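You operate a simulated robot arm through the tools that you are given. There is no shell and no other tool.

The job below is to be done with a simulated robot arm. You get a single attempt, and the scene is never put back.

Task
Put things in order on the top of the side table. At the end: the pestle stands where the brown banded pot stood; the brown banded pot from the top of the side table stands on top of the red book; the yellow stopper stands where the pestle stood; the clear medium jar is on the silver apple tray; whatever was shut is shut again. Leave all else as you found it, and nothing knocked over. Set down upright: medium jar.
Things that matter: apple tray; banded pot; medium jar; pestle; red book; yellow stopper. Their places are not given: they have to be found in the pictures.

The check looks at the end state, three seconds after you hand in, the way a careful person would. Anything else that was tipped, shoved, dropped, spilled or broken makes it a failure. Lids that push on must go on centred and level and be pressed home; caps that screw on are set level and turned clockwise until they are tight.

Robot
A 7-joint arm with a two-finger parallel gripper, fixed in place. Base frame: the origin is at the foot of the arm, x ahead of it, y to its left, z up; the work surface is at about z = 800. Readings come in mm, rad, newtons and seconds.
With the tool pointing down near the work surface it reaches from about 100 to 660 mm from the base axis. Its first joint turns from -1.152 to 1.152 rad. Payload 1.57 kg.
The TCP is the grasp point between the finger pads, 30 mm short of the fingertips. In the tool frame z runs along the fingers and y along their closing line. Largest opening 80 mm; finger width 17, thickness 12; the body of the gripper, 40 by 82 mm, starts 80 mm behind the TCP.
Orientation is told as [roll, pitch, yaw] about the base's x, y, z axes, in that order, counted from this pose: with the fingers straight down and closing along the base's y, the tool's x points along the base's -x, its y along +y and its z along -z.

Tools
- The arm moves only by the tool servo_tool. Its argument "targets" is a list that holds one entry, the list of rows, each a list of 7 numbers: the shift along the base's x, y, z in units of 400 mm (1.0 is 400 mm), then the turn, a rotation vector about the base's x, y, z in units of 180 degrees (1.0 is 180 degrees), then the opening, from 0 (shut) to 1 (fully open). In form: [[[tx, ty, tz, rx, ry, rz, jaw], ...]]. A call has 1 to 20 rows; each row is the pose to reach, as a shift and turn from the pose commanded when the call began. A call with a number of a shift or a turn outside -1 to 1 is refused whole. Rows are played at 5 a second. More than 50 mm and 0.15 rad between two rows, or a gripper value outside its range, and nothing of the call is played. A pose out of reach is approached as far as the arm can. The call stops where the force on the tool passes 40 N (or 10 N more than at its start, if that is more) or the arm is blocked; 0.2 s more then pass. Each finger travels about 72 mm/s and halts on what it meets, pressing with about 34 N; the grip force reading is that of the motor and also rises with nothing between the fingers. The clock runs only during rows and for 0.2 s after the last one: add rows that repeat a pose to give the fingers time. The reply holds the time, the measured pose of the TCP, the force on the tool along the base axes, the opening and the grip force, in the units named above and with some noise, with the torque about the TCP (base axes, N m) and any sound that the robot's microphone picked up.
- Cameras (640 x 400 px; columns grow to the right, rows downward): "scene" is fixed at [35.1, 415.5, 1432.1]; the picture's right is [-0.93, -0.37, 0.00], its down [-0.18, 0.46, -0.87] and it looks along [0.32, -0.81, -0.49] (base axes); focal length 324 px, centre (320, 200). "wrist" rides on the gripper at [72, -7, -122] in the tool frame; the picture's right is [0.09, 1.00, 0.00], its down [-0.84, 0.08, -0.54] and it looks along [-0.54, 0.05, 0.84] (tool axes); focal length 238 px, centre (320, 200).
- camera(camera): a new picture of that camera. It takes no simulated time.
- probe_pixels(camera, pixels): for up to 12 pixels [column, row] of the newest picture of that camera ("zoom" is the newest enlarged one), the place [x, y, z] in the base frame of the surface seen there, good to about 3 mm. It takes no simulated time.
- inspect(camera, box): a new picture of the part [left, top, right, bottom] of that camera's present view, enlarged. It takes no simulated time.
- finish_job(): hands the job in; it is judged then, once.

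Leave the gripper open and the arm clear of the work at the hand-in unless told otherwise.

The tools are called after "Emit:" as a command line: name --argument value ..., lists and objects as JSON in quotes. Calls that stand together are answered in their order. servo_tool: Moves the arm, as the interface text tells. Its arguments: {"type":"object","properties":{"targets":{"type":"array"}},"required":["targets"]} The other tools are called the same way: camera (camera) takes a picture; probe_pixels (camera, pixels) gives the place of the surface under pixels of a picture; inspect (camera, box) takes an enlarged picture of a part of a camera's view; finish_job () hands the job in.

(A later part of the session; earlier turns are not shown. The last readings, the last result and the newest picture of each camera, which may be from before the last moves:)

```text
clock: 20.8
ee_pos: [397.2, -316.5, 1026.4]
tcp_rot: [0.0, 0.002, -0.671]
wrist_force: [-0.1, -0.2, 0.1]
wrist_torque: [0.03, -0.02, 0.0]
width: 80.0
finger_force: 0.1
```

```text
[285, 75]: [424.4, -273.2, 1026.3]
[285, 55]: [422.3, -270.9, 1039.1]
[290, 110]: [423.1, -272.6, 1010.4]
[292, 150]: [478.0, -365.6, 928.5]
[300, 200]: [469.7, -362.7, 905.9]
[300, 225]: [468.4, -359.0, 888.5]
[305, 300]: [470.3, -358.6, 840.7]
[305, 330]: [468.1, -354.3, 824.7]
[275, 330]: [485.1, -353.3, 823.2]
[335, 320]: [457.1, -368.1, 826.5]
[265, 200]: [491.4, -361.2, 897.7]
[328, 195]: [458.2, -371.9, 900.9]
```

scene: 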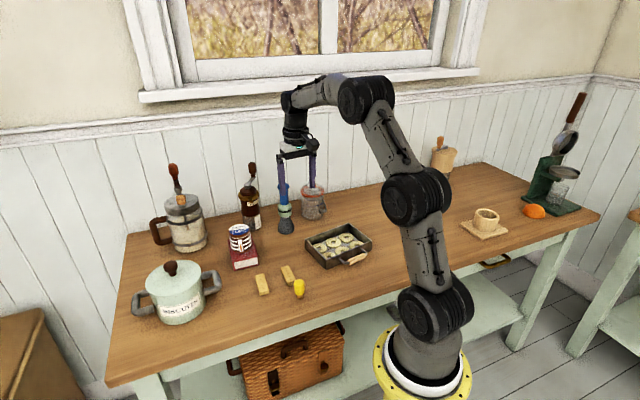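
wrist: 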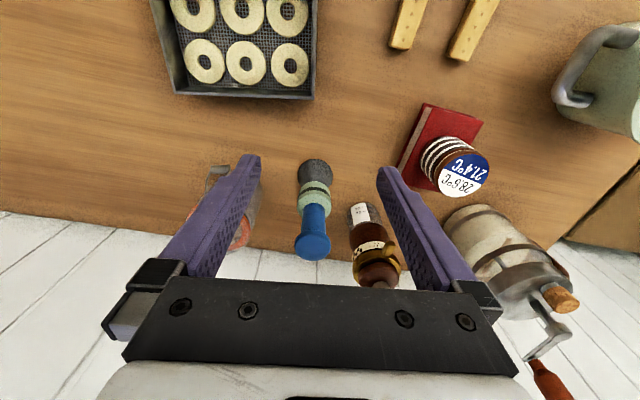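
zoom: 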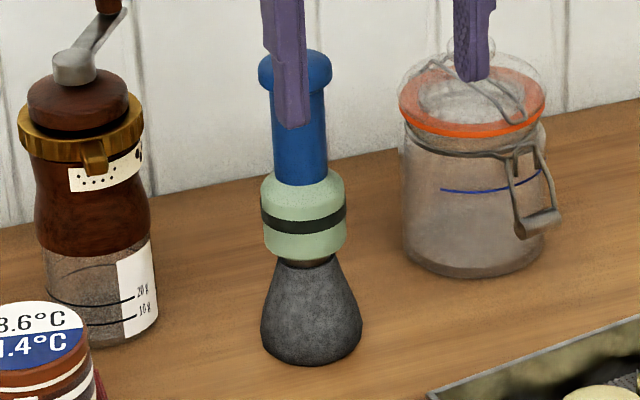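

Pestle measurements: base about 53 mm, green collar 44 mm, blue shaft about 29 mm, cap about 39 mm with top z≈975, axis near (478,-379). I refine with the wrist view.

Emit:
inspect --camera "wrist" --box '[265, 150, 375, 270]'

Emit:
probe_pixels --camera "zoom" --pixels '[[305, 330], [305, 310], [305, 290], [305, 260], [285, 230], [320, 230], [310, 180], [310, 145], [310, 100], [310, 60], [260, 320], [350, 320]]'

```text
3.33 times, centred on (320, 210) of wrist
```

zoom: 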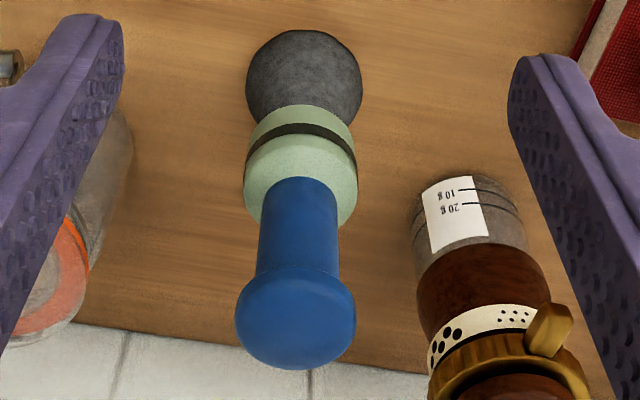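

```text
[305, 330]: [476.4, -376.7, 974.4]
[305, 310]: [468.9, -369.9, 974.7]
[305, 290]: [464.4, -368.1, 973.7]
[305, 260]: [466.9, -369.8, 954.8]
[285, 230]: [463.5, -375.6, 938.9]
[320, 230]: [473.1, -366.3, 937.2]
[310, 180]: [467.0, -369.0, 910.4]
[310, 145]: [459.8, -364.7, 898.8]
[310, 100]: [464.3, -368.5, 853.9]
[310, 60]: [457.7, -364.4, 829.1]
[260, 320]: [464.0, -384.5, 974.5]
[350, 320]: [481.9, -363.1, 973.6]
```

The axis estimates agree on (477.5,-379.7), cap top 974.5. Gripping the green collar (44 mm wide, z 878–912) at TCP z=895 keeps clear of the cap and the flared base. I check where the grinder crank is, then move above the pestle.

Emit:
probe_pixels --camera "scene" --pixels '[[251, 169], [252, 180], [247, 188], [257, 205], [240, 195]]'

Emit:
servo_tool --targets '[[[0.07, -0.056, 0, 0, 0, 0, 1], [0.14, -0.113, 0, 0, 0, 0, 1], [0.19875, -0.16, 0, 0, 0, 0, 1], [0.19875, -0.16, 0, 0, 0, 0, 1]]]'

Emit:
camera --camera "wrist"

Emit:
inspect --camera "scene" --box '[220, 100, 360, 240]'

```text
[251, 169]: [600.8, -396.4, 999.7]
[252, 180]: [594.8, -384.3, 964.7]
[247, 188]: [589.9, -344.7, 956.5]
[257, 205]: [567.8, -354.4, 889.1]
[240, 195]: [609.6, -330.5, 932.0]
```

```text
clock: 21.8
ee_pos: [478.6, -379.5, 1028.7]
tcp_rot: [0.0, 0.0, -0.67]
wrist_force: [-0.2, 1.2, 0.9]
wrist_torque: [-0.02, -0.03, 0.02]
width: 80.1
finger_force: 0.0
```

```text
taken
```

wrist: 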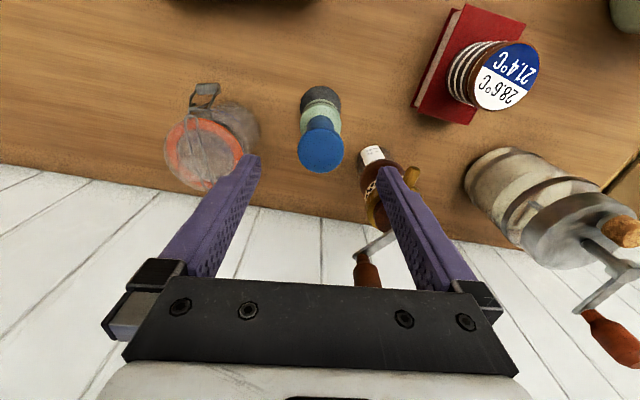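

```text
2.86 times, centred on (290, 170) of scene
```

zoom: 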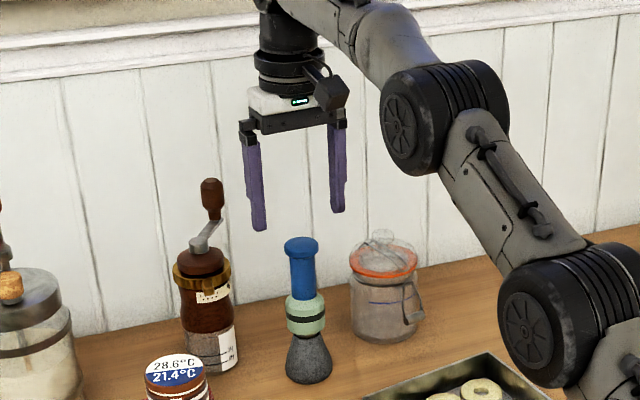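

Grinder and crank are over 85 mm from the pestle, so the way down is clear. I enlarge the wrist view to check centring over the pestle's cap at (321,150).

Emit:
inspect --camera "wrist" --box '[280, 80, 365, 180]'

Emit:
probe_pixels --camera "zoom" --pixels '[[323, 280], [323, 330], [323, 360], [323, 240], [250, 290], [400, 290], [240, 285], [410, 285], [323, 300], [300, 200], [330, 200], [323, 225]]'

```text
4.00 times, centred on (322, 130) of wrist
```

zoom: 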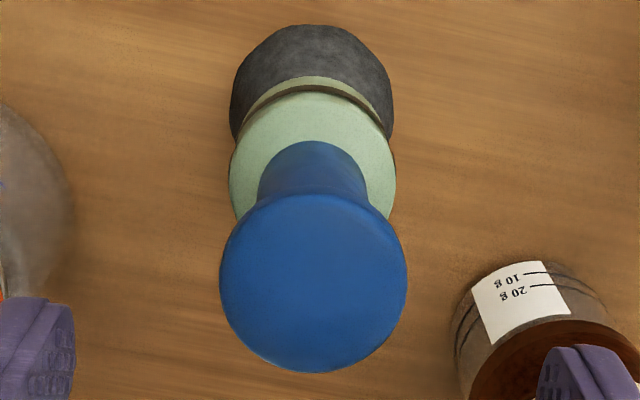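

```text
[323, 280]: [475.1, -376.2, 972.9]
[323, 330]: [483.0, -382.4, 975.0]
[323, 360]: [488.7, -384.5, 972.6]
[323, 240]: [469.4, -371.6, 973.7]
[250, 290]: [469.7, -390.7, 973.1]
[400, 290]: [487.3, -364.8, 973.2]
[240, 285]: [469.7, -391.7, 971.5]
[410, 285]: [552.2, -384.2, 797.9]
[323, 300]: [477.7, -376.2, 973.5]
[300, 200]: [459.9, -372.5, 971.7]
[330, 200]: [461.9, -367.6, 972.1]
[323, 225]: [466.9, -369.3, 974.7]
```

The cap's centre looks about 3–4 mm nearer the base than the tool axis. I shift 2 mm inward and go down around the pestle to the collar height with fingers open.

Emit:
servo_tool --targets '[[[-0.004, 0.003, 0, 0, 0, 0, 1], [-0.004, 0.003, -0.09, 0, 0, 0, 1], [-0.004, 0.003, -0.18, 0, 0, 0, 1], [-0.004, 0.003, -0.27, 0, 0, 0, 1], [-0.004, 0.003, -0.335, 0, 0, 0, 1], [-0.004, 0.003, -0.335, 0, 0, 0, 1]]]'

Emit:
camera --camera "wrist"

Emit:
inspect --camera "scene" --box '[240, 150, 340, 250]'

```text
clock: 23.2
ee_pos: [476.7, -381.9, 894.9]
tcp_rot: [0.001, -0.002, -0.671]
wrist_force: [-1.4, 2.3, 6.9]
wrist_torque: [-0.03, 0.0, 0.0]
width: 80.1
finger_force: 0.0
```

```text
taken
```

wrist: 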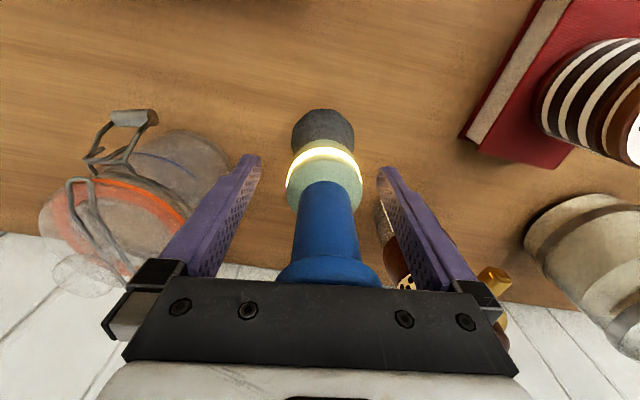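

```text
4.00 times, centred on (290, 200) of scene
```

zoom: 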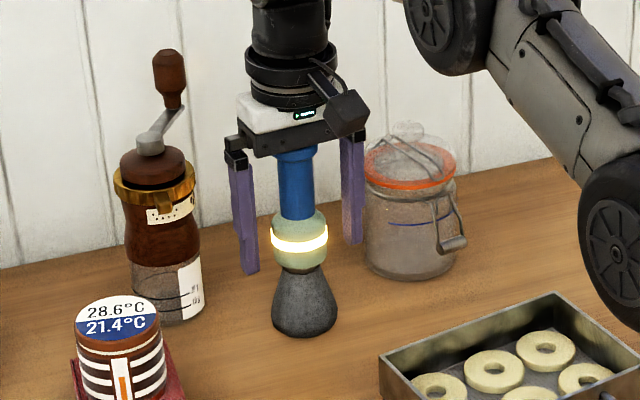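

The gripper's palm met the pestle's cap (6.9 N) and the black band now glows: the cap is a push switch. I back off upward 12 mm at once and see whether the light stays on.

Emit:
servo_tool --targets '[[[0, 0, 0.03, 0, 0, 0, 1], [0, 0, 0.03, 0, 0, 0, 1]]]'

Emit:
inspect --camera "scene" --box '[240, 150, 340, 250]'

Emit:
inspect --camera "wrist" --box '[240, 90, 400, 290]'

```text
clock: 23.8
ee_pos: [474.9, -382.3, 906.2]
tcp_rot: [-0.002, 0.0, -0.67]
wrist_force: [-0.7, -0.7, -0.6]
wrist_torque: [0.0, -0.02, -0.02]
width: 79.8
finger_force: 0.0
```

```text
4.00 times, centred on (290, 200) of scene
```

zoom: 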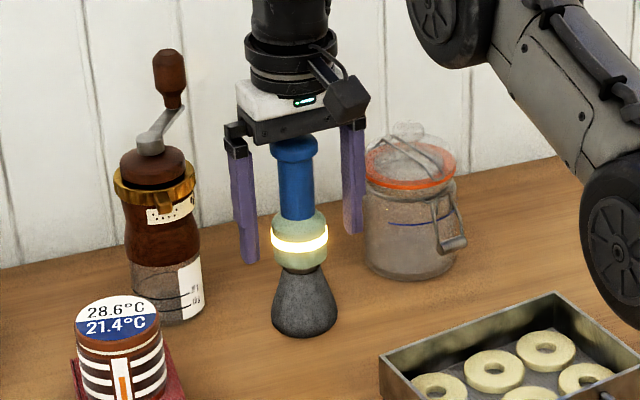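

```text
2.00 times, centred on (320, 190) of wrist
```

zoom: 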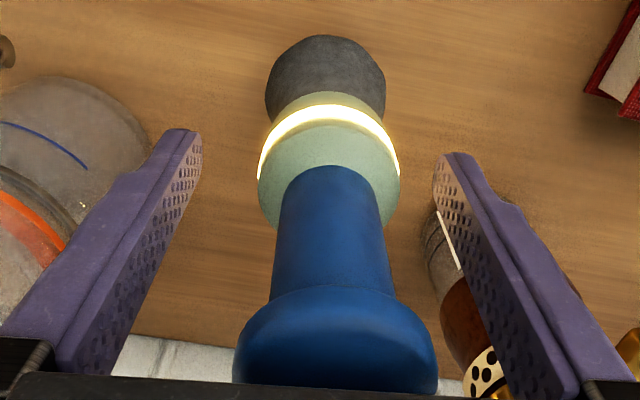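

Force is back to zero but the band still glows. I wait 3 seconds in place to see if it goes off on its own.

Emit:
servo_tool --targets '[[[0, 0, 0, 0, 0, 0, 1], [0, 0, 0, 0, 0, 0, 1], [0, 0, 0, 0, 0, 0, 1], [0, 0, 0, 0, 0, 0, 1], [0, 0, 0, 0, 0, 0, 1], [0, 0, 0, 0, 0, 0, 1], [0, 0, 0, 0, 0, 0, 1], [0, 0, 0, 0, 0, 0, 1], [0, 0, 0, 0, 0, 0, 1], [0, 0, 0, 0, 0, 0, 1], [0, 0, 0, 0, 0, 0, 1], [0, 0, 0, 0, 0, 0, 1], [0, 0, 0, 0, 0, 0, 1], [0, 0, 0, 0, 0, 0, 1], [0, 0, 0, 0, 0, 0, 1]]]'

Emit:
inspect --camera "scene" --box '[240, 150, 340, 250]'

```text
clock: 27.0
ee_pos: [475.1, -380.4, 906.0]
tcp_rot: [0.0, 0.0, -0.672]
wrist_force: [-0.3, 0.3, -0.2]
wrist_torque: [0.03, 0.0, 0.02]
width: 80.0
finger_force: 0.0
```

```text
4.00 times, centred on (290, 200) of scene
```

zoom: 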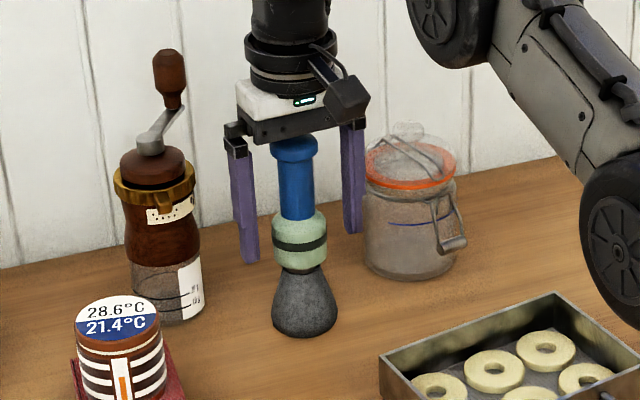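

The light has gone out on its own, so the pestle is back as found; I must keep the palm off its cap (TCP z ≥ 900). In the wrist view the pestle is about 2 mm to the right and 3 mm inward of the tool axis; I correct that and close on the collar.

Emit:
servo_tool --targets '[[[-0.003, 0.0096, 0, 0, 0, 0, 1], [-0.003, 0.0096, 0, 0, 0, 0, 1], [-0.003, 0.0096, 0, 0, 0, 0, 0.7], [-0.003, 0.0096, 0, 0, 0, 0, 0.5], [-0.003, 0.0096, 0, 0, 0, 0, 0.3], [-0.003, 0.0096, 0, 0, 0, 0, 0], [-0.003, 0.0096, 0, 0, 0, 0, 0]]]'

Emit:
camera --camera "wrist"

Emit:
inspect --camera "scene" --box '[240, 150, 340, 250]'

```text
clock: 28.6
ee_pos: [473.8, -376.6, 906.0]
tcp_rot: [0.0, 0.0, -0.671]
wrist_force: [-0.6, 1.0, 0.9]
wrist_torque: [0.05, 0.01, -0.06]
width: 42.3
finger_force: 34.2
```

```text
taken
```

wrist: 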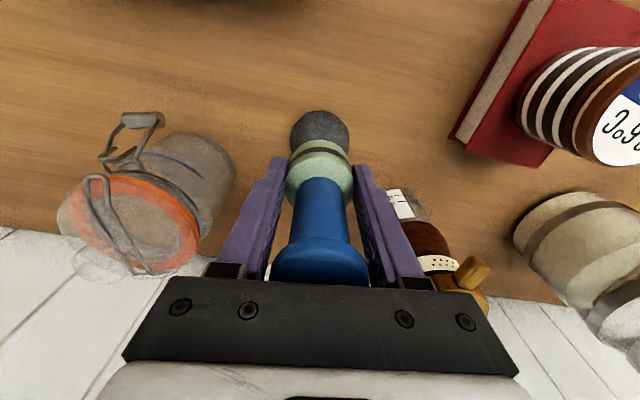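

```text
4.00 times, centred on (290, 200) of scene
```

zoom: 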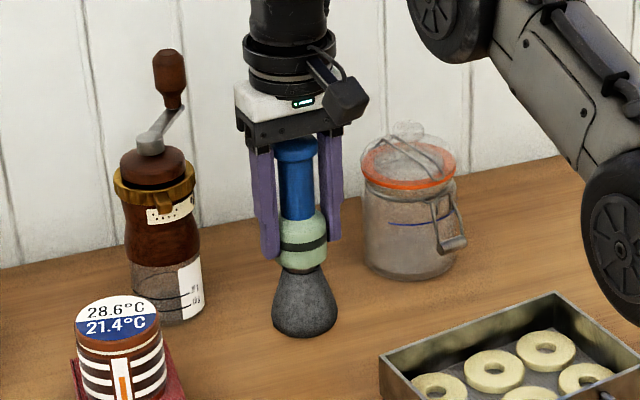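

Gripped the collar at 42.3 mm, upright, light off. I lift straight up 120 mm so its base clears the pot on the book.

Emit:
servo_tool --targets '[[[0, 0, 0.015, 0, 0, 0, 0], [0, 0, 0.05, 0, 0, 0, 0], [0, 0, 0.11, 0, 0, 0, 0], [0, 0, 0.18, 0, 0, 0, 0], [0, 0, 0.25, 0, 0, 0, 0], [0, 0, 0.3, 0, 0, 0, 0], [0, 0, 0.3, 0, 0, 0, 0]]]'

Emit:
camera --camera "wrist"

Emit:
inspect --camera "scene" --box '[220, 110, 360, 250]'

```text
clock: 30.2
ee_pos: [472.7, -376.1, 1025.8]
tcp_rot: [0.001, 0.0, -0.67]
wrist_force: [0.7, -0.7, -3.6]
wrist_torque: [0.02, 0.02, -0.01]
width: 42.4
finger_force: 34.1
```

```text
taken
```

wrist: 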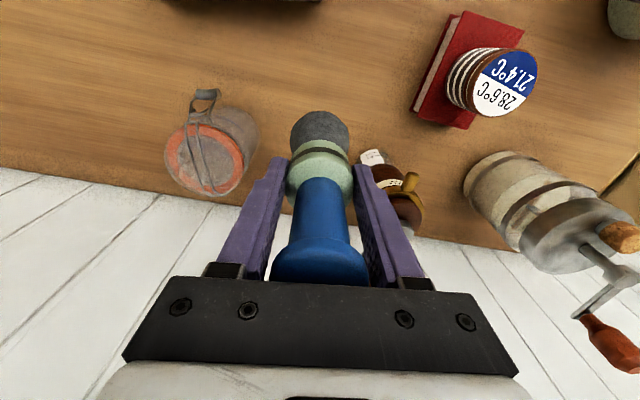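

```text
2.86 times, centred on (290, 180) of scene
```

zoom: 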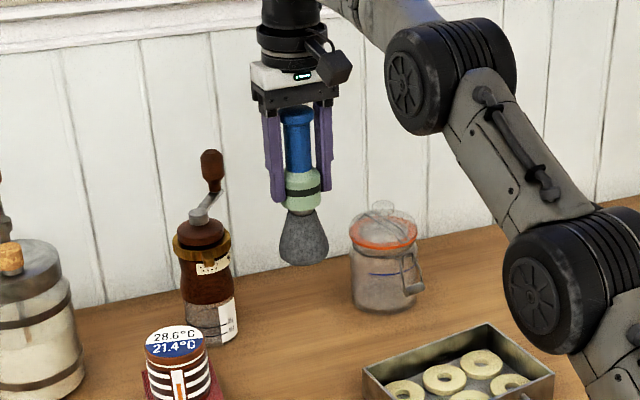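

The pestle hangs straight (3.6 N). I zoom the wrist view to see how its axis sits relative to the tool axis.

Emit:
inspect --camera "wrist" --box '[260, 95, 380, 290]'

Emit:
probe_pixels --camera "zoom" --pixels '[[318, 110], [318, 130], [318, 145], [318, 180], [318, 220], [318, 260], [318, 300], [318, 330], [318, 60], [290, 130], [345, 130], [318, 350]]'

```text
2.05 times, centred on (320, 192) of wrist
```

zoom: 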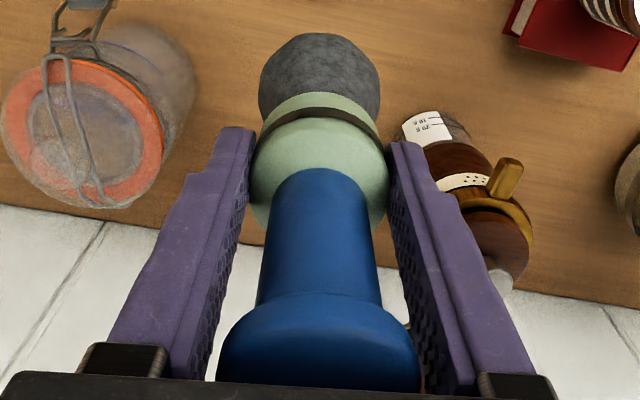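

```text
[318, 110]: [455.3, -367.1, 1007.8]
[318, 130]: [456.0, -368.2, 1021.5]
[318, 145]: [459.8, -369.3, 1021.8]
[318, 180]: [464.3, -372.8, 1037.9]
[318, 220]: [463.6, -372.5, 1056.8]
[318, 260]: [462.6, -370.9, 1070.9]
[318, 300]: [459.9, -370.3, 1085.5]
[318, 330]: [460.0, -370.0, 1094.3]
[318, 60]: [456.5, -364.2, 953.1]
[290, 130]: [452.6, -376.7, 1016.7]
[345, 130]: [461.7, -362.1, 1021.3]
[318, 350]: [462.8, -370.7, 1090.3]
```

The pestle's axis coincides with the tool axis to within about 2–3 mm. Now I carry it over the table, passing inside and above the book, turning the tool to the yaw used at the pot's old spot, and stop 35 mm above the table at (645,-97).

Emit:
servo_tool --targets '[[[-0.02, 0.0875, 0.025, 0, 0, 0.02, 0], [-0.03, 0.195, 0.0325, 0, 0, 0.05, 0], [-0.0125, 0.3, 0.0325, 0, 0, 0.08, 0], [0.025, 0.4, 0.0325, 0, 0, 0.11, 0], [0.1, 0.4875, 0.0325, 0, 0, 0.14, 0], [0.1875, 0.5625, 0.0325, 0, 0, 0.155, 0], [0.275, 0.6375, 0.0325, 0, 0, 0.1668, 0], [0.35, 0.675, -0.025, 0, 0, 0.1668, 0], [0.4, 0.6875, -0.1125, 0, 0, 0.1668, 0], [0.42575, 0.69425, -0.2125, 0, 0, 0.1668, 0], [0.42575, 0.69425, -0.2125, 0, 0, 0.1668, 0]]]'

Emit:
camera --camera "wrist"

Emit:
inspect --camera "scene" --box '[120, 130, 280, 290]'

```text
clock: 32.6
ee_pos: [640.4, -98.3, 939.6]
tcp_rot: [0.001, 0.0, -0.147]
wrist_force: [-0.6, -0.4, -3.5]
wrist_torque: [-0.04, 0.02, 0.01]
width: 41.9
finger_force: 33.9
out of reach, approached as far as the arm can: row 9, 10, 11
```

```text
taken
```

wrist: 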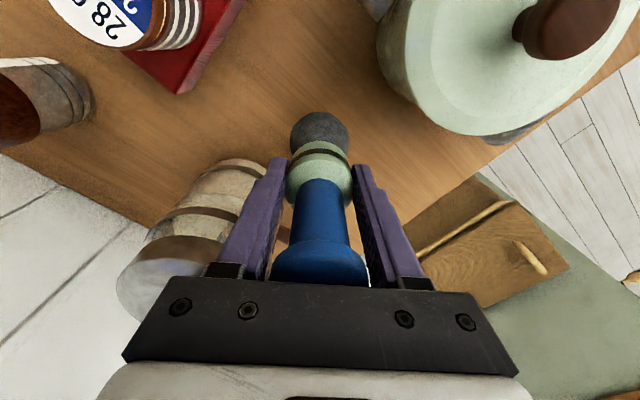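

```text
2.50 times, centred on (200, 210) of scene
```

zoom: 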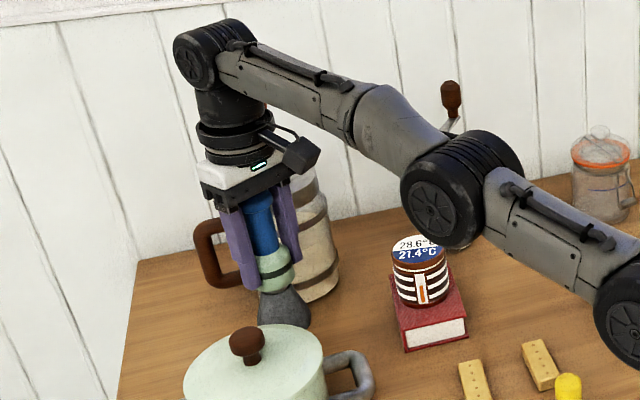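

Pestle is upright above the spot; the reach limit left it about 4 mm short at this height, and reach grows lower down. I descend to about 3 mm above the table and re-read.

Emit:
servo_tool --targets '[[[0, 0, -0.03, 0, 0, 0, 0], [0, 0, -0.06, 0, 0, 0, 0], [0, 0, -0.08, 0, 0, 0, 0], [0, 0, -0.08, 0, 0, 0, 0]]]'

Emit:
servo_tool --targets '[[[0, 0, 0, 0, 0, 0, 0]]]'

Emit:
inspect --camera "scene" --box '[150, 180, 250, 280]'

```text
clock: 33.6
ee_pos: [641.1, -97.1, 909.8]
tcp_rot: [0.0, -0.002, -0.146]
wrist_force: [-0.7, 0.3, -4.2]
wrist_torque: [0.0, 0.03, 0.02]
width: 42.1
finger_force: 34.1
```

```text
clock: 34.0
ee_pos: [640.6, -96.7, 909.8]
tcp_rot: [0.0, 0.0, -0.145]
wrist_force: [-0.2, 0.0, -3.5]
wrist_torque: [-0.01, -0.02, 0.03]
width: 42.1
finger_force: 33.7
```

```text
4.00 times, centred on (200, 230) of scene
```

zoom: 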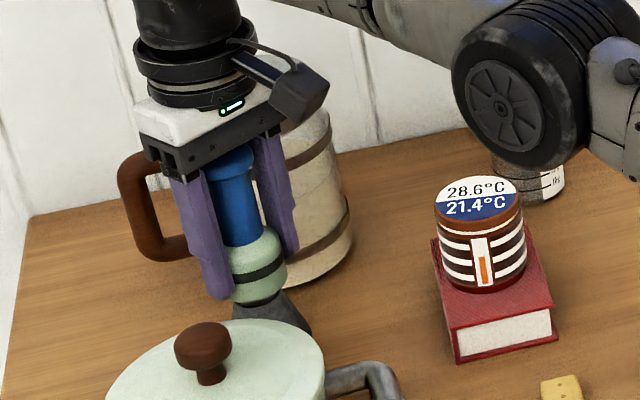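

The read-back is x≈641, so I ask for 4 mm more in x, still 3 mm above the table.

Emit:
servo_tool --targets '[[[0.01, -0.0005, 0, 0, 0, 0, 0], [0.01, -0.0005, 0, 0, 0, 0, 0], [0.01, -0.0005, 0, 0, 0, 0, 0]]]'

Emit:
servo_tool --targets '[[[0, 0, 0, 0, 0, 0, 0]]]'

```text
clock: 34.8
ee_pos: [646.2, -97.7, 910.1]
tcp_rot: [0.001, 0.0, -0.146]
wrist_force: [-0.7, 0.4, -4.1]
wrist_torque: [0.01, 0.04, -0.02]
width: 42.4
finger_force: 34.2
```

```text
clock: 35.2
ee_pos: [645.7, -97.4, 910.0]
tcp_rot: [0.001, -0.001, -0.148]
wrist_force: [-0.2, 0.0, -4.3]
wrist_torque: [0.0, 0.0, -0.02]
width: 42.0
finger_force: 34.0
```

Now at (645.7,-97.4), which matches the pot's grip readings. I lower gently in 1 mm steps to touch.

Emit:
servo_tool --targets '[[[0, 0, -0.0025, 0, 0, 0, 0], [0, 0, -0.005, 0, 0, 0, 0], [0, 0, -0.0075, 0, 0, 0, 0], [0, 0, -0.0075, 0, 0, 0, 0]]]'

```text
clock: 36.2
ee_pos: [645.2, -97.9, 905.5]
tcp_rot: [0.001, 0.0, -0.146]
wrist_force: [-1.6, 0.1, -4.7]
wrist_torque: [0.02, -0.02, -0.01]
width: 42.3
finger_force: 33.8
```

Still hanging (−4.7 N). I lower another 1 mm at a time.

Emit:
servo_tool --targets '[[[0, 0, -0.0025, 0, 0, 0, 0], [0, 0, -0.0025, 0, 0, 0, 0]]]'

```text
clock: 36.8
ee_pos: [645.9, -97.1, 906.2]
tcp_rot: [-0.001, -0.002, -0.147]
wrist_force: [-2.7, -1.1, 0.1]
wrist_torque: [-0.07, 0.12, 0.01]
width: 42.1
finger_force: 33.9
```

The weight is now carried by the table. I open the fingers and check before rising.

Emit:
servo_tool --targets '[[[0, 0, 0, 0, 0, 0, 0.6], [0, 0, 0, 0, 0, 0, 0.8], [0, 0, 0, 0, 0, 0, 1], [0, 0, 0, 0, 0, 0, 1]]]'

Emit:
inspect --camera "scene" --box '[150, 180, 250, 280]'

Emit:
camera --camera "wrist"

```text
clock: 37.8
ee_pos: [646.6, -97.9, 906.2]
tcp_rot: [0.001, 0.001, -0.147]
wrist_force: [-0.1, -0.4, -0.9]
wrist_torque: [-0.01, -0.02, 0.01]
width: 80.1
finger_force: 0.1
```

```text
4.00 times, centred on (200, 230) of scene
```

zoom: 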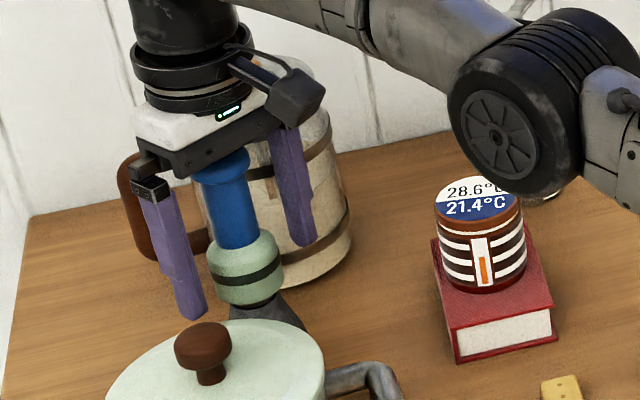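

```text
taken
```

wrist: 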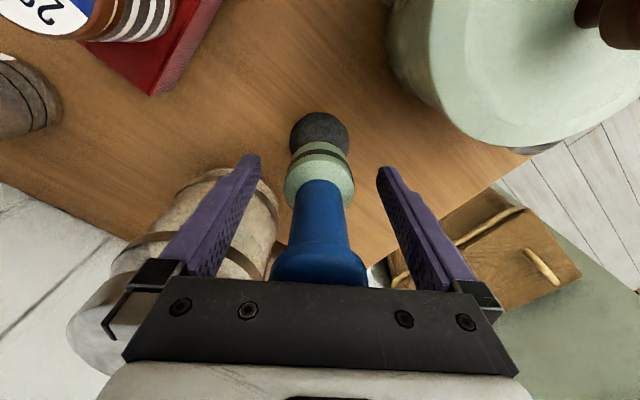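

The pestle stands upright, unlit, in the pot's old place. I rise straight up, then move to above the yellow stopper.

Emit:
servo_tool --targets '[[[0, 0, 0.0625, 0, 0, 0, 1], [-0.0125, 0, 0.1625, 0, 0, 0, 1], [-0.0375, 0, 0.2625, 0, 0, 0, 1], [-0.1125, -0.005, 0.3125, 0, 0, 0, 1], [-0.225, -0.0125, 0.3125, 0, 0, 0, 1], [-0.3375, -0.02, 0.3125, 0, 0, 0, 1], [-0.45, -0.0275, 0.3125, 0, 0, 0, 1], [-0.5625, -0.035, 0.3125, 0, 0, 0, 1], [-0.675, -0.0425, 0.275, 0, 0, 0, 1], [-0.775, -0.05, 0.225, 0, 0, 0, 1], [-0.8475, -0.0625, 0.135, 0, 0, 0, 1], [-0.8475, -0.0625, 0.135, 0, 0, 0, 1]]]'

Emit:
camera --camera "wrist"

Emit:
camera --camera "scene"

Emit:
inspect --camera "scene" --box '[120, 150, 280, 290]'

```text
clock: 40.4
ee_pos: [303.6, -123.7, 957.0]
tcp_rot: [0.0, -0.002, -0.148]
wrist_force: [0.0, -0.7, 0.5]
wrist_torque: [-0.02, 0.02, 0.02]
width: 79.9
finger_force: 0.1
out of reach, approached as far as the arm can: row 1, 2, 3, 5, 6
```

```text
taken
```

wrist: 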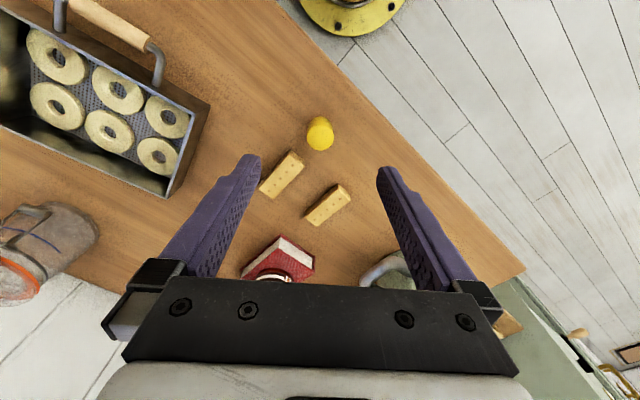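

```text
taken
```

scene: 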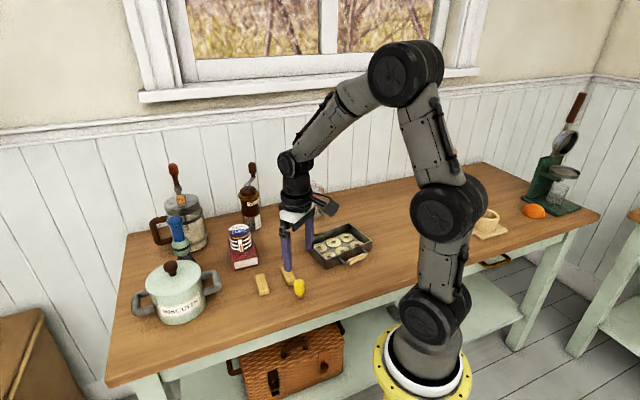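

```text
2.86 times, centred on (200, 220) of scene
```

zoom: 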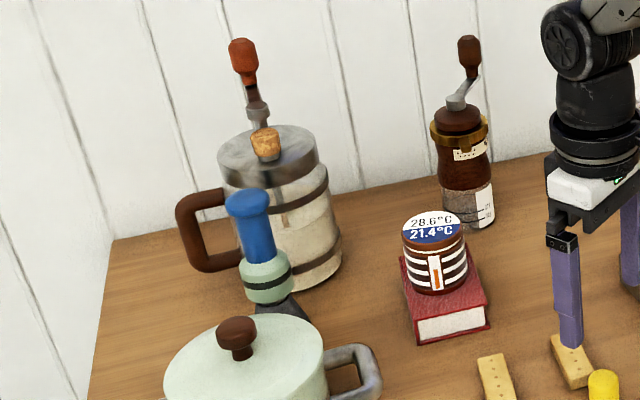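

Pestle, pot and book are all fine. The stopper shows at (320,132) in the wrist view; I zoom to centre on it.

Emit:
inspect --camera "wrist" --box '[280, 100, 360, 200]'

Emit:
probe_pixels --camera "zoom" --pixels '[[313, 150], [313, 120], [313, 170], [280, 145], [345, 145], [313, 185], [313, 80], [250, 215], [220, 270], [170, 350], [270, 215], [400, 360]]'

```text
4.00 times, centred on (320, 150) of wrist
```

zoom: 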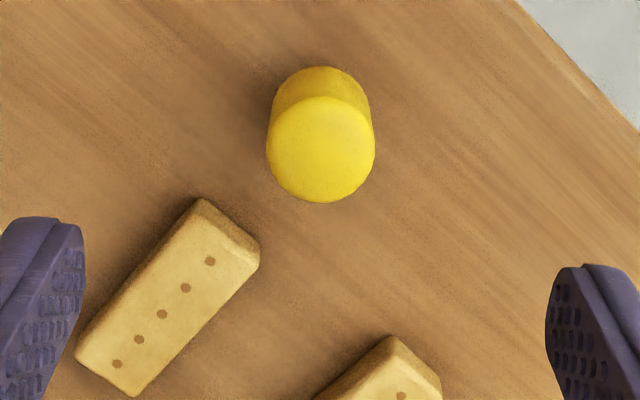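

```text
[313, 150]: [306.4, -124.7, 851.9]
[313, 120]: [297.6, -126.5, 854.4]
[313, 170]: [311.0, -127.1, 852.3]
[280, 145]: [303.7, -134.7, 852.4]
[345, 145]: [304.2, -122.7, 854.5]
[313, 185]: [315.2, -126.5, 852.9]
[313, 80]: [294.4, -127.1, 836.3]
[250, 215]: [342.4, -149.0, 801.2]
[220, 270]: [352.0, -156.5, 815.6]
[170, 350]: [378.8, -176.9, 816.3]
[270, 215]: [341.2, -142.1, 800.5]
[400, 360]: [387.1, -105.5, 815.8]
```

The stopper is centred under the tool axis within 1 mm, and the biscuits are 20 mm or more from the finger paths. I narrow the opening to 56 mm and go down to the cap.

Emit:
servo_tool --targets '[[[0, 0, 0, 0, 0, 0, 0.7], [0, 0, -0.08, 0, 0, 0, 0.7], [0, 0, -0.18, 0, 0, 0, 0.7], [0, 0, -0.26, 0, 0, 0, 0.7], [0, 0, -0.305, 0, 0, 0, 0.7], [0, 0, -0.305, 0, 0, 0, 0.7]]]'

Emit:
camera --camera "wrist"

Emit:
inspect --camera "scene" --box '[255, 240, 345, 310]'

```text
clock: 41.8
ee_pos: [307.9, -122.9, 836.1]
tcp_rot: [-0.001, -0.001, -0.147]
wrist_force: [0.1, 0.2, 0.5]
wrist_torque: [0.04, -0.02, -0.01]
width: 55.7
finger_force: 0.1
```

```text
taken
```

wrist: 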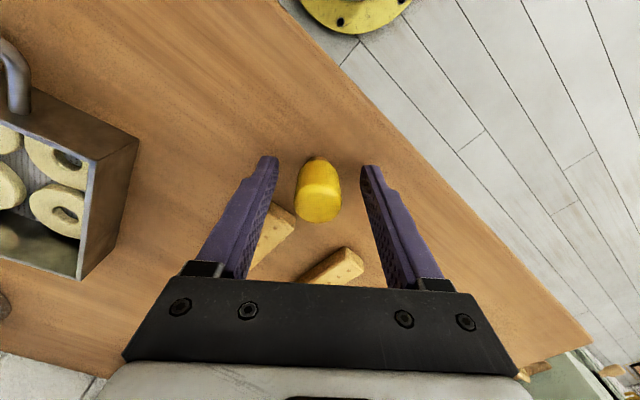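

```text
5.71 times, centred on (300, 275) of scene
```

zoom: 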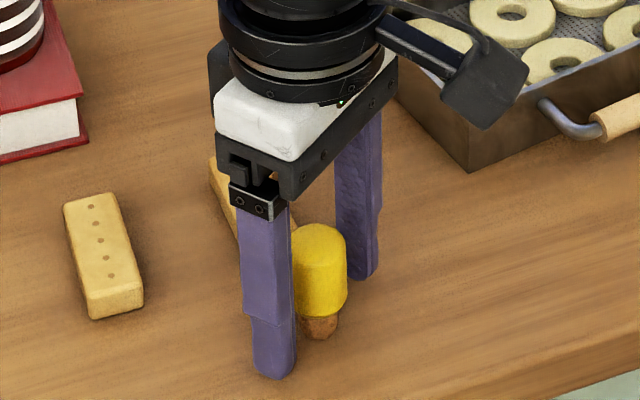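

The stopper's cap is between the pads and clear of everything. I close on it.

Emit:
servo_tool --targets '[[[0, 0, 0, 0, 0, 0, 0.5], [0, 0, 0, 0, 0, 0, 0.3], [0, 0, 0, 0, 0, 0, 0], [0, 0, 0, 0, 0, 0, 0], [0, 0, 0, 0, 0, 0, 0]]]'

Emit:
camera --camera "wrist"

```text
clock: 43.0
ee_pos: [307.0, -122.2, 835.8]
tcp_rot: [0.002, 0.001, -0.145]
wrist_force: [-1.0, 0.2, 0.2]
wrist_torque: [-0.01, -0.02, -0.02]
width: 24.5
finger_force: 34.4
```

```text
taken
```

wrist: 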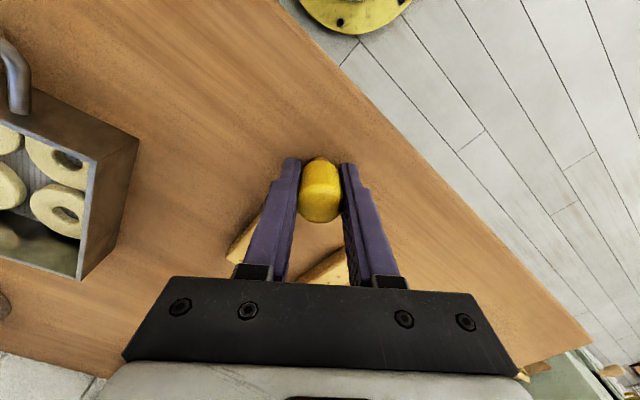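

Gripped at 24.5 mm. I lift it and check that the cork comes along.

Emit:
servo_tool --targets '[[[0, 0, 0.02, 0, 0, 0, 0], [0, 0, 0.08, 0, 0, 0, 0], [0, 0, 0.16, 0, 0, 0, 0], [0, 0, 0.25, 0, 0, 0, 0], [0, 0, 0.25, 0, 0, 0, 0]]]'

Emit:
inspect --camera "scene" --box '[240, 190, 360, 310]'

```text
clock: 44.2
ee_pos: [305.6, -122.1, 936.1]
tcp_rot: [0.0, 0.0, -0.147]
wrist_force: [-0.3, 0.3, -0.4]
wrist_torque: [0.01, 0.0, 0.03]
width: 24.6
finger_force: 34.1
```

```text
3.33 times, centred on (300, 250) of scene
```

zoom: 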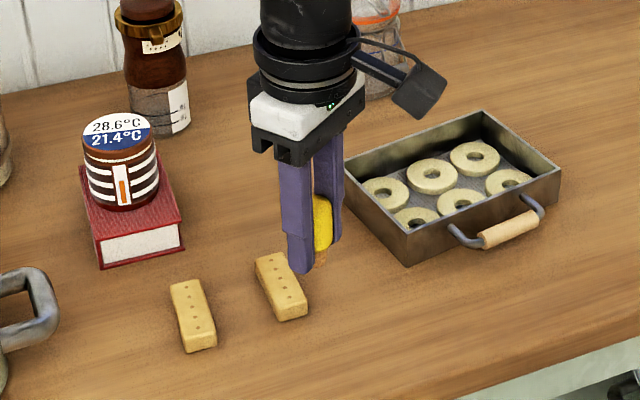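

Stopper and cork came up together. I carry it to the pestle's old place (about (475,-377)), then down to a few mm above the table.

Emit:
servo_tool --targets '[[[0.0526, -0.0796, 0, 0, 0, -0.0208, 0], [0.105, -0.159, 0, 0, 0, -0.0416, 0], [0.1577, -0.2387, 0, 0, 0, -0.0624, 0], [0.21, -0.318, 0, 0, 0, -0.0833, 0], [0.2628, -0.3978, 0, 0, 0, -0.104, 0], [0.3154, -0.4774, 0, 0, 0, -0.1249, 0], [0.368, -0.557, 0, 0, 0, -0.1457, 0], [0.4205, -0.6365, 0, 0, 0, -0.1665, 0], [0.4205, -0.6365, -0.08, 0, 0, -0.1665, 0], [0.4205, -0.6365, -0.16, 0, 0, -0.1665, 0], [0.4205, -0.6365, -0.235, 0, 0, -0.1665, 0], [0.4205, -0.6365, -0.235, 0, 0, -0.1665, 0]]]'

Emit:
servo_tool --targets '[[[0, 0, 0, 0, 0, 0, 0]]]'

Emit:
inspect --camera "scene" --box '[240, 170, 340, 250]'

```text
clock: 46.8
ee_pos: [473.4, -376.0, 841.4]
tcp_rot: [-0.001, -0.002, -0.672]
wrist_force: [0.5, -0.2, -0.3]
wrist_torque: [0.0, -0.02, 0.01]
width: 24.4
finger_force: 33.5
```

```text
clock: 47.2
ee_pos: [472.8, -375.2, 842.0]
tcp_rot: [0.0, 0.001, -0.67]
wrist_force: [-0.1, -0.4, 0.2]
wrist_torque: [0.03, 0.03, 0.0]
width: 24.5
finger_force: 34.5
```

```text
5.00 times, centred on (290, 210) of scene
```

zoom: 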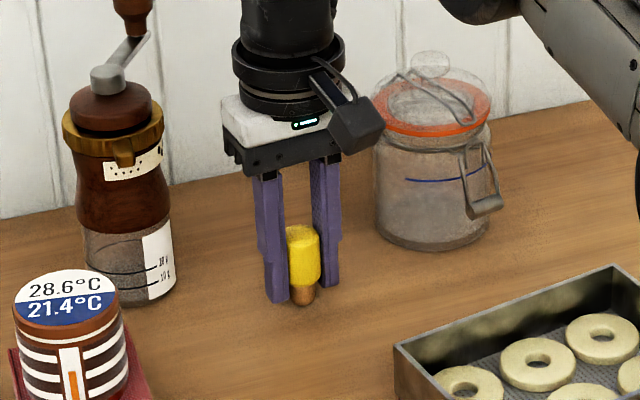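

Its readings match those for the gripped pestle, and the picture position (286.6,231) matches the pestle's old base centre (286.5,230). I lower the last 5–6 mm gently.

Emit:
servo_tool --targets '[[[0, 0, -0.005, 0, 0, 0, 0], [0, 0, -0.01, 0, 0, 0, 0], [0, 0, -0.0135, 0, 0, 0, 0], [0, 0, -0.0135, 0, 0, 0, 0]]]'

```text
clock: 48.2
ee_pos: [474.3, -376.6, 837.5]
tcp_rot: [0.0, -0.002, -0.672]
wrist_force: [-0.3, 0.0, 0.4]
wrist_torque: [0.02, 0.0, 0.03]
width: 24.6
finger_force: 34.3
```

No contact yet (light stopper, 0.4 N is noise). I go down 1 mm at a time.

Emit:
servo_tool --targets '[[[0, 0, -0.0025, 0, 0, 0, 0], [0, 0, -0.0025, 0, 0, 0, 0]]]'

```text
clock: 48.8
ee_pos: [474.9, -376.7, 837.3]
tcp_rot: [0.001, -0.002, -0.671]
wrist_force: [0.0, 0.8, 2.1]
wrist_torque: [0.05, 0.01, 0.01]
width: 24.6
finger_force: 33.8
```

Contact (2.1 N). I open the fingers to 56 mm and look.

Emit:
servo_tool --targets '[[[0, 0, 0, 0, 0, 0, 0.4], [0, 0, 0, 0, 0, 0, 0.6], [0, 0, 0, 0, 0, 0, 0.75], [0, 0, 0, 0, 0, 0, 0.75]]]'

Emit:
inspect --camera "scene" --box '[240, 170, 340, 250]'

Emit:
camera --camera "wrist"

```text
clock: 49.8
ee_pos: [475.7, -378.4, 837.1]
tcp_rot: [0.001, 0.001, -0.671]
wrist_force: [-0.5, 0.0, 0.5]
wrist_torque: [0.02, 0.0, 0.02]
width: 60.0
finger_force: 0.0
```

```text
5.00 times, centred on (290, 210) of scene
```

zoom: 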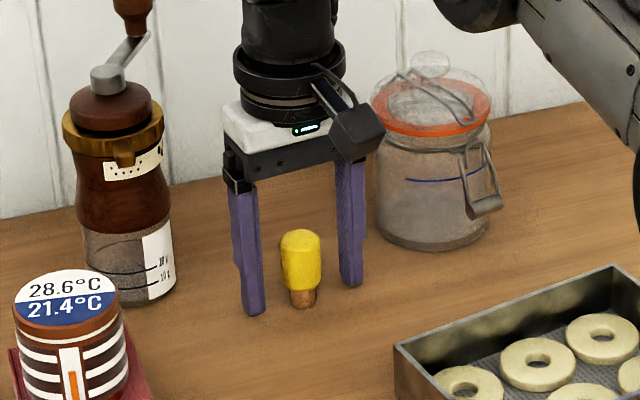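

```text
taken
```

wrist: 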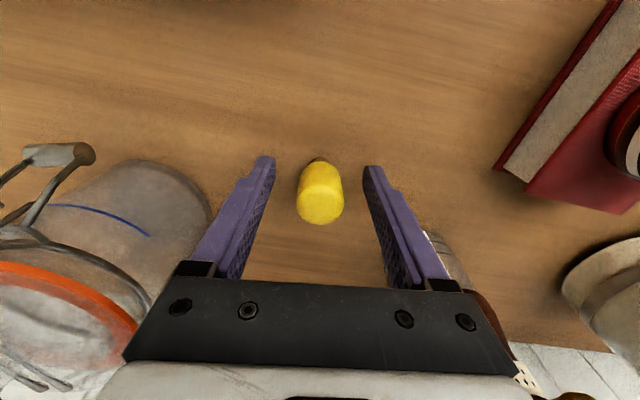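

The stopper stands upright where the pestle was. I rise straight up, then turn toward the jar and move to just inward of it at a safe height.

Emit:
servo_tool --targets '[[[0, 0, 0.08, 0, 0, 0, 0.75], [0, 0, 0.18, 0, 0, 0, 0.75], [0, 0, 0.29, 0, 0, 0, 0.75], [0, 0, 0.4, 0, 0, 0, 0.75], [-0.05, -0.05, 0.44, 0, 0, -0.015, 0.75], [-0.1, -0.1, 0.44, 0, 0, -0.03, 0.75], [-0.15, -0.15, 0.44, 0, 0, -0.045, 0.75], [-0.2, -0.205, 0.44, 0, 0, -0.06, 0.75], [-0.2, -0.205, 0.44, 0, 0, -0.06, 0.75]]]'

Emit:
camera --camera "wrist"

Emit:
inspect --camera "scene" --box '[280, 170, 345, 230]'

```text
clock: 51.8
ee_pos: [398.5, -460.2, 1011.7]
tcp_rot: [0.001, -0.001, -0.858]
wrist_force: [-0.1, 0.7, 0.2]
wrist_torque: [0.03, 0.01, -0.04]
width: 59.9
finger_force: 0.0
```

```text
taken
```

wrist: 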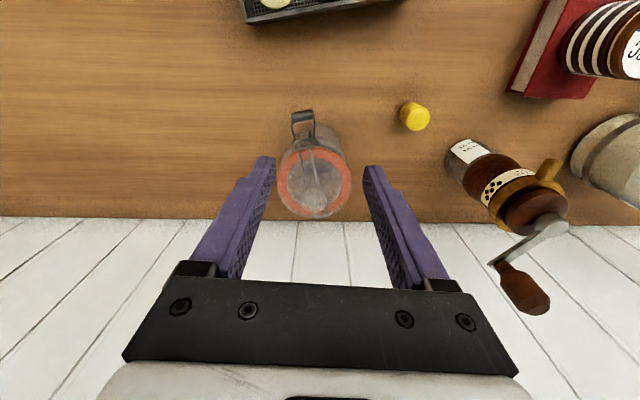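

```text
6.67 times, centred on (312, 200) of scene
```

zoom: 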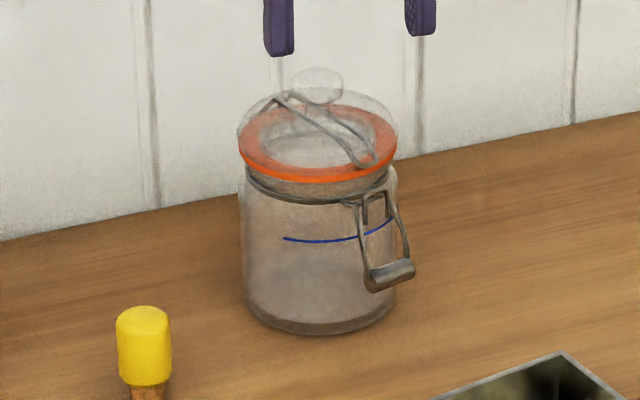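

I enlarge the jar's lid and knob further in both views.

Emit:
inspect --camera "scene" --box '[298, 178, 328, 202]'

Emit:
probe_pixels --camera "zoom" --pixels '[[205, 110], [230, 95], [330, 180], [400, 230], [440, 240], [100, 200], [510, 190], [320, 300], [200, 180], [360, 150], [320, 60], [270, 130]]'

Emit:
inspect --camera "wrist" --box '[270, 100, 360, 230]'

Emit:
probe_pixels --camera "zoom" --pixels '[[300, 210], [290, 170], [320, 280], [205, 230], [410, 230], [310, 340], [280, 150], [340, 250], [300, 330], [330, 330], [240, 300], [380, 290]]'

```text
16.00 times, centred on (313, 190) of scene
```

zoom: 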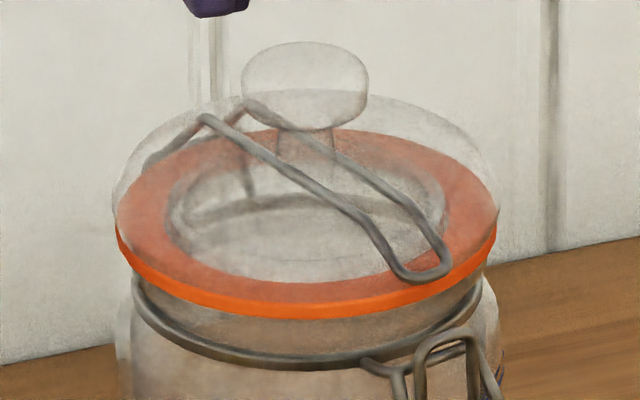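

```text
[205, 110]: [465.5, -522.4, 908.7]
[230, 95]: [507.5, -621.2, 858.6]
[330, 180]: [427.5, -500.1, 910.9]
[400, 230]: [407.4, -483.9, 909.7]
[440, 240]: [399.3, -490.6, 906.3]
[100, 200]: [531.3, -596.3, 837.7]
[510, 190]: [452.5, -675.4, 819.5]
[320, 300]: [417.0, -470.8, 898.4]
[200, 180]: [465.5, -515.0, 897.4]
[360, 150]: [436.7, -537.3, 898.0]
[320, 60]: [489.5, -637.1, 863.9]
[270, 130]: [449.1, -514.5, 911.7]
```

```text
3.08 times, centred on (315, 165) of wrist
```

zoom: 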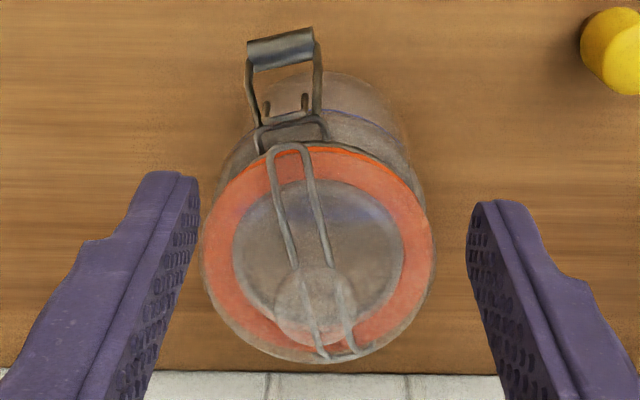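

```text
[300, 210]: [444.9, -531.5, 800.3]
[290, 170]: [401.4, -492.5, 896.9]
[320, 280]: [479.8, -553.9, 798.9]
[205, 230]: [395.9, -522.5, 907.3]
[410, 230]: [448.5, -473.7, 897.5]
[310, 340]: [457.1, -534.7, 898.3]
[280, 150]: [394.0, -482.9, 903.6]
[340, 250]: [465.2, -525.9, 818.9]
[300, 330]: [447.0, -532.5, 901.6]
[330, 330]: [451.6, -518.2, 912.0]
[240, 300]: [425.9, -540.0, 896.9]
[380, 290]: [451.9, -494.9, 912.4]
```

Detail now clear: knob about 28 mm wide centred near z=930 on a thin neck, lid top about 907, wires at about 910 inside ±6 mm. The jar axis (~(435,-505), 667 mm out) is beyond straight-down reach at this height, so I tilt the tool 0.2 rad so the fingers lean outward.

Emit:
servo_tool --targets '[[[0, 0, 0, -0.016, -0.0139, 0, 0.75], [0, 0, 0, -0.0321, -0.0278, 0, 0.75], [0, 0, 0, -0.04816, -0.04163, 0, 0.75], [0, 0, 0, -0.04816, -0.04163, 0, 0.75]]]'

Emit:
inspect --camera "scene" --box '[250, 100, 390, 240]'

Emit:
camera --camera "wrist"

```text
clock: 52.8
ee_pos: [395.2, -459.9, 1011.7]
tcp_rot: [0.001, -0.2, -0.859]
wrist_force: [-0.5, -0.7, -0.7]
wrist_torque: [-0.02, 0.0, -0.03]
width: 59.9
finger_force: 0.1
```

```text
2.86 times, centred on (320, 170) of scene
```

zoom: 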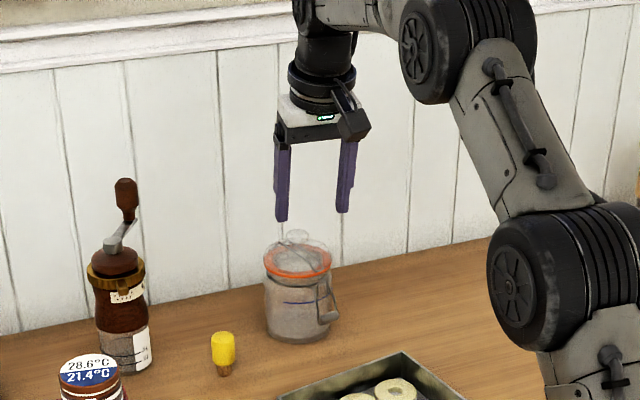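

```text
taken
```

wrist: 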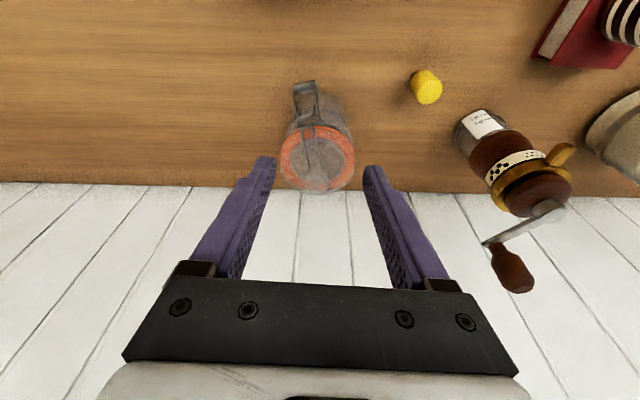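

Tilt is −0.2 rad as wanted. Now I move over the knob, about 45 mm above the grasp height, and look.

Emit:
servo_tool --targets '[[[0.045, -0.054, 0, 0, 0, 0, 0.75], [0.0908, -0.108, -0.02, 0, 0, 0, 0.75], [0.0908, -0.108, -0.0543, 0, 0, 0, 0.75], [0.0908, -0.108, -0.0543, 0, 0, 0, 0.75]]]'

Emit:
camera --camera "wrist"

Emit:
inspect --camera "wrist" --box '[250, 60, 390, 200]'

Emit:
inspect --camera "scene" --box '[280, 150, 350, 220]'

```text
clock: 53.8
ee_pos: [433.2, -502.8, 990.4]
tcp_rot: [0.0, -0.2, -0.858]
wrist_force: [-0.4, 0.2, -0.1]
wrist_torque: [0.03, -0.04, 0.01]
width: 59.9
finger_force: 0.0
```

```text
taken
```

wrist: 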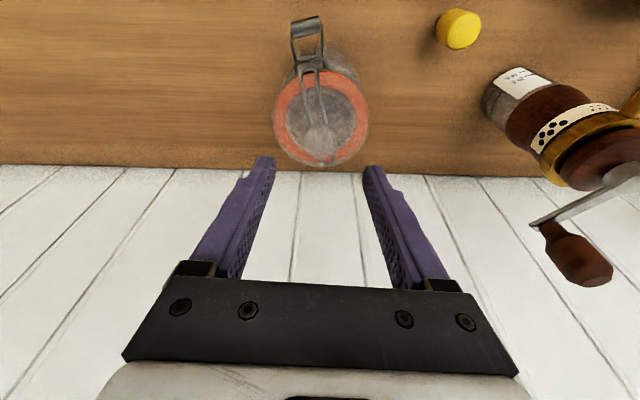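

```text
2.86 times, centred on (320, 130) of wrist
```

zoom: 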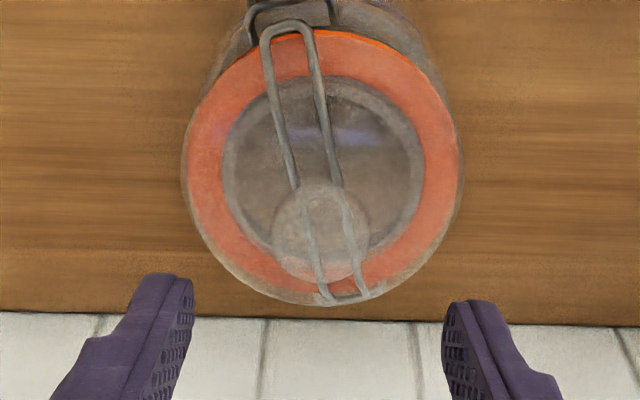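

```text
5.71 times, centred on (315, 185) of scene
```

zoom: 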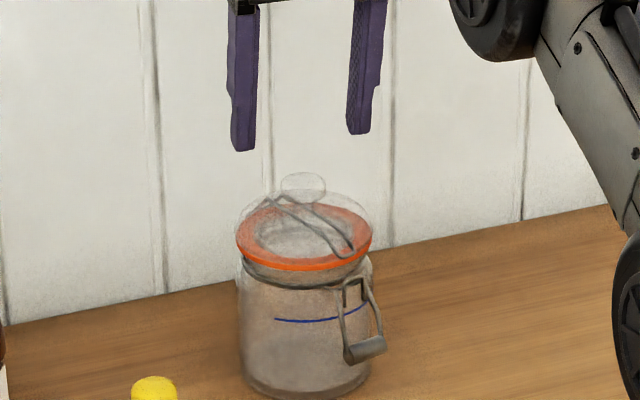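

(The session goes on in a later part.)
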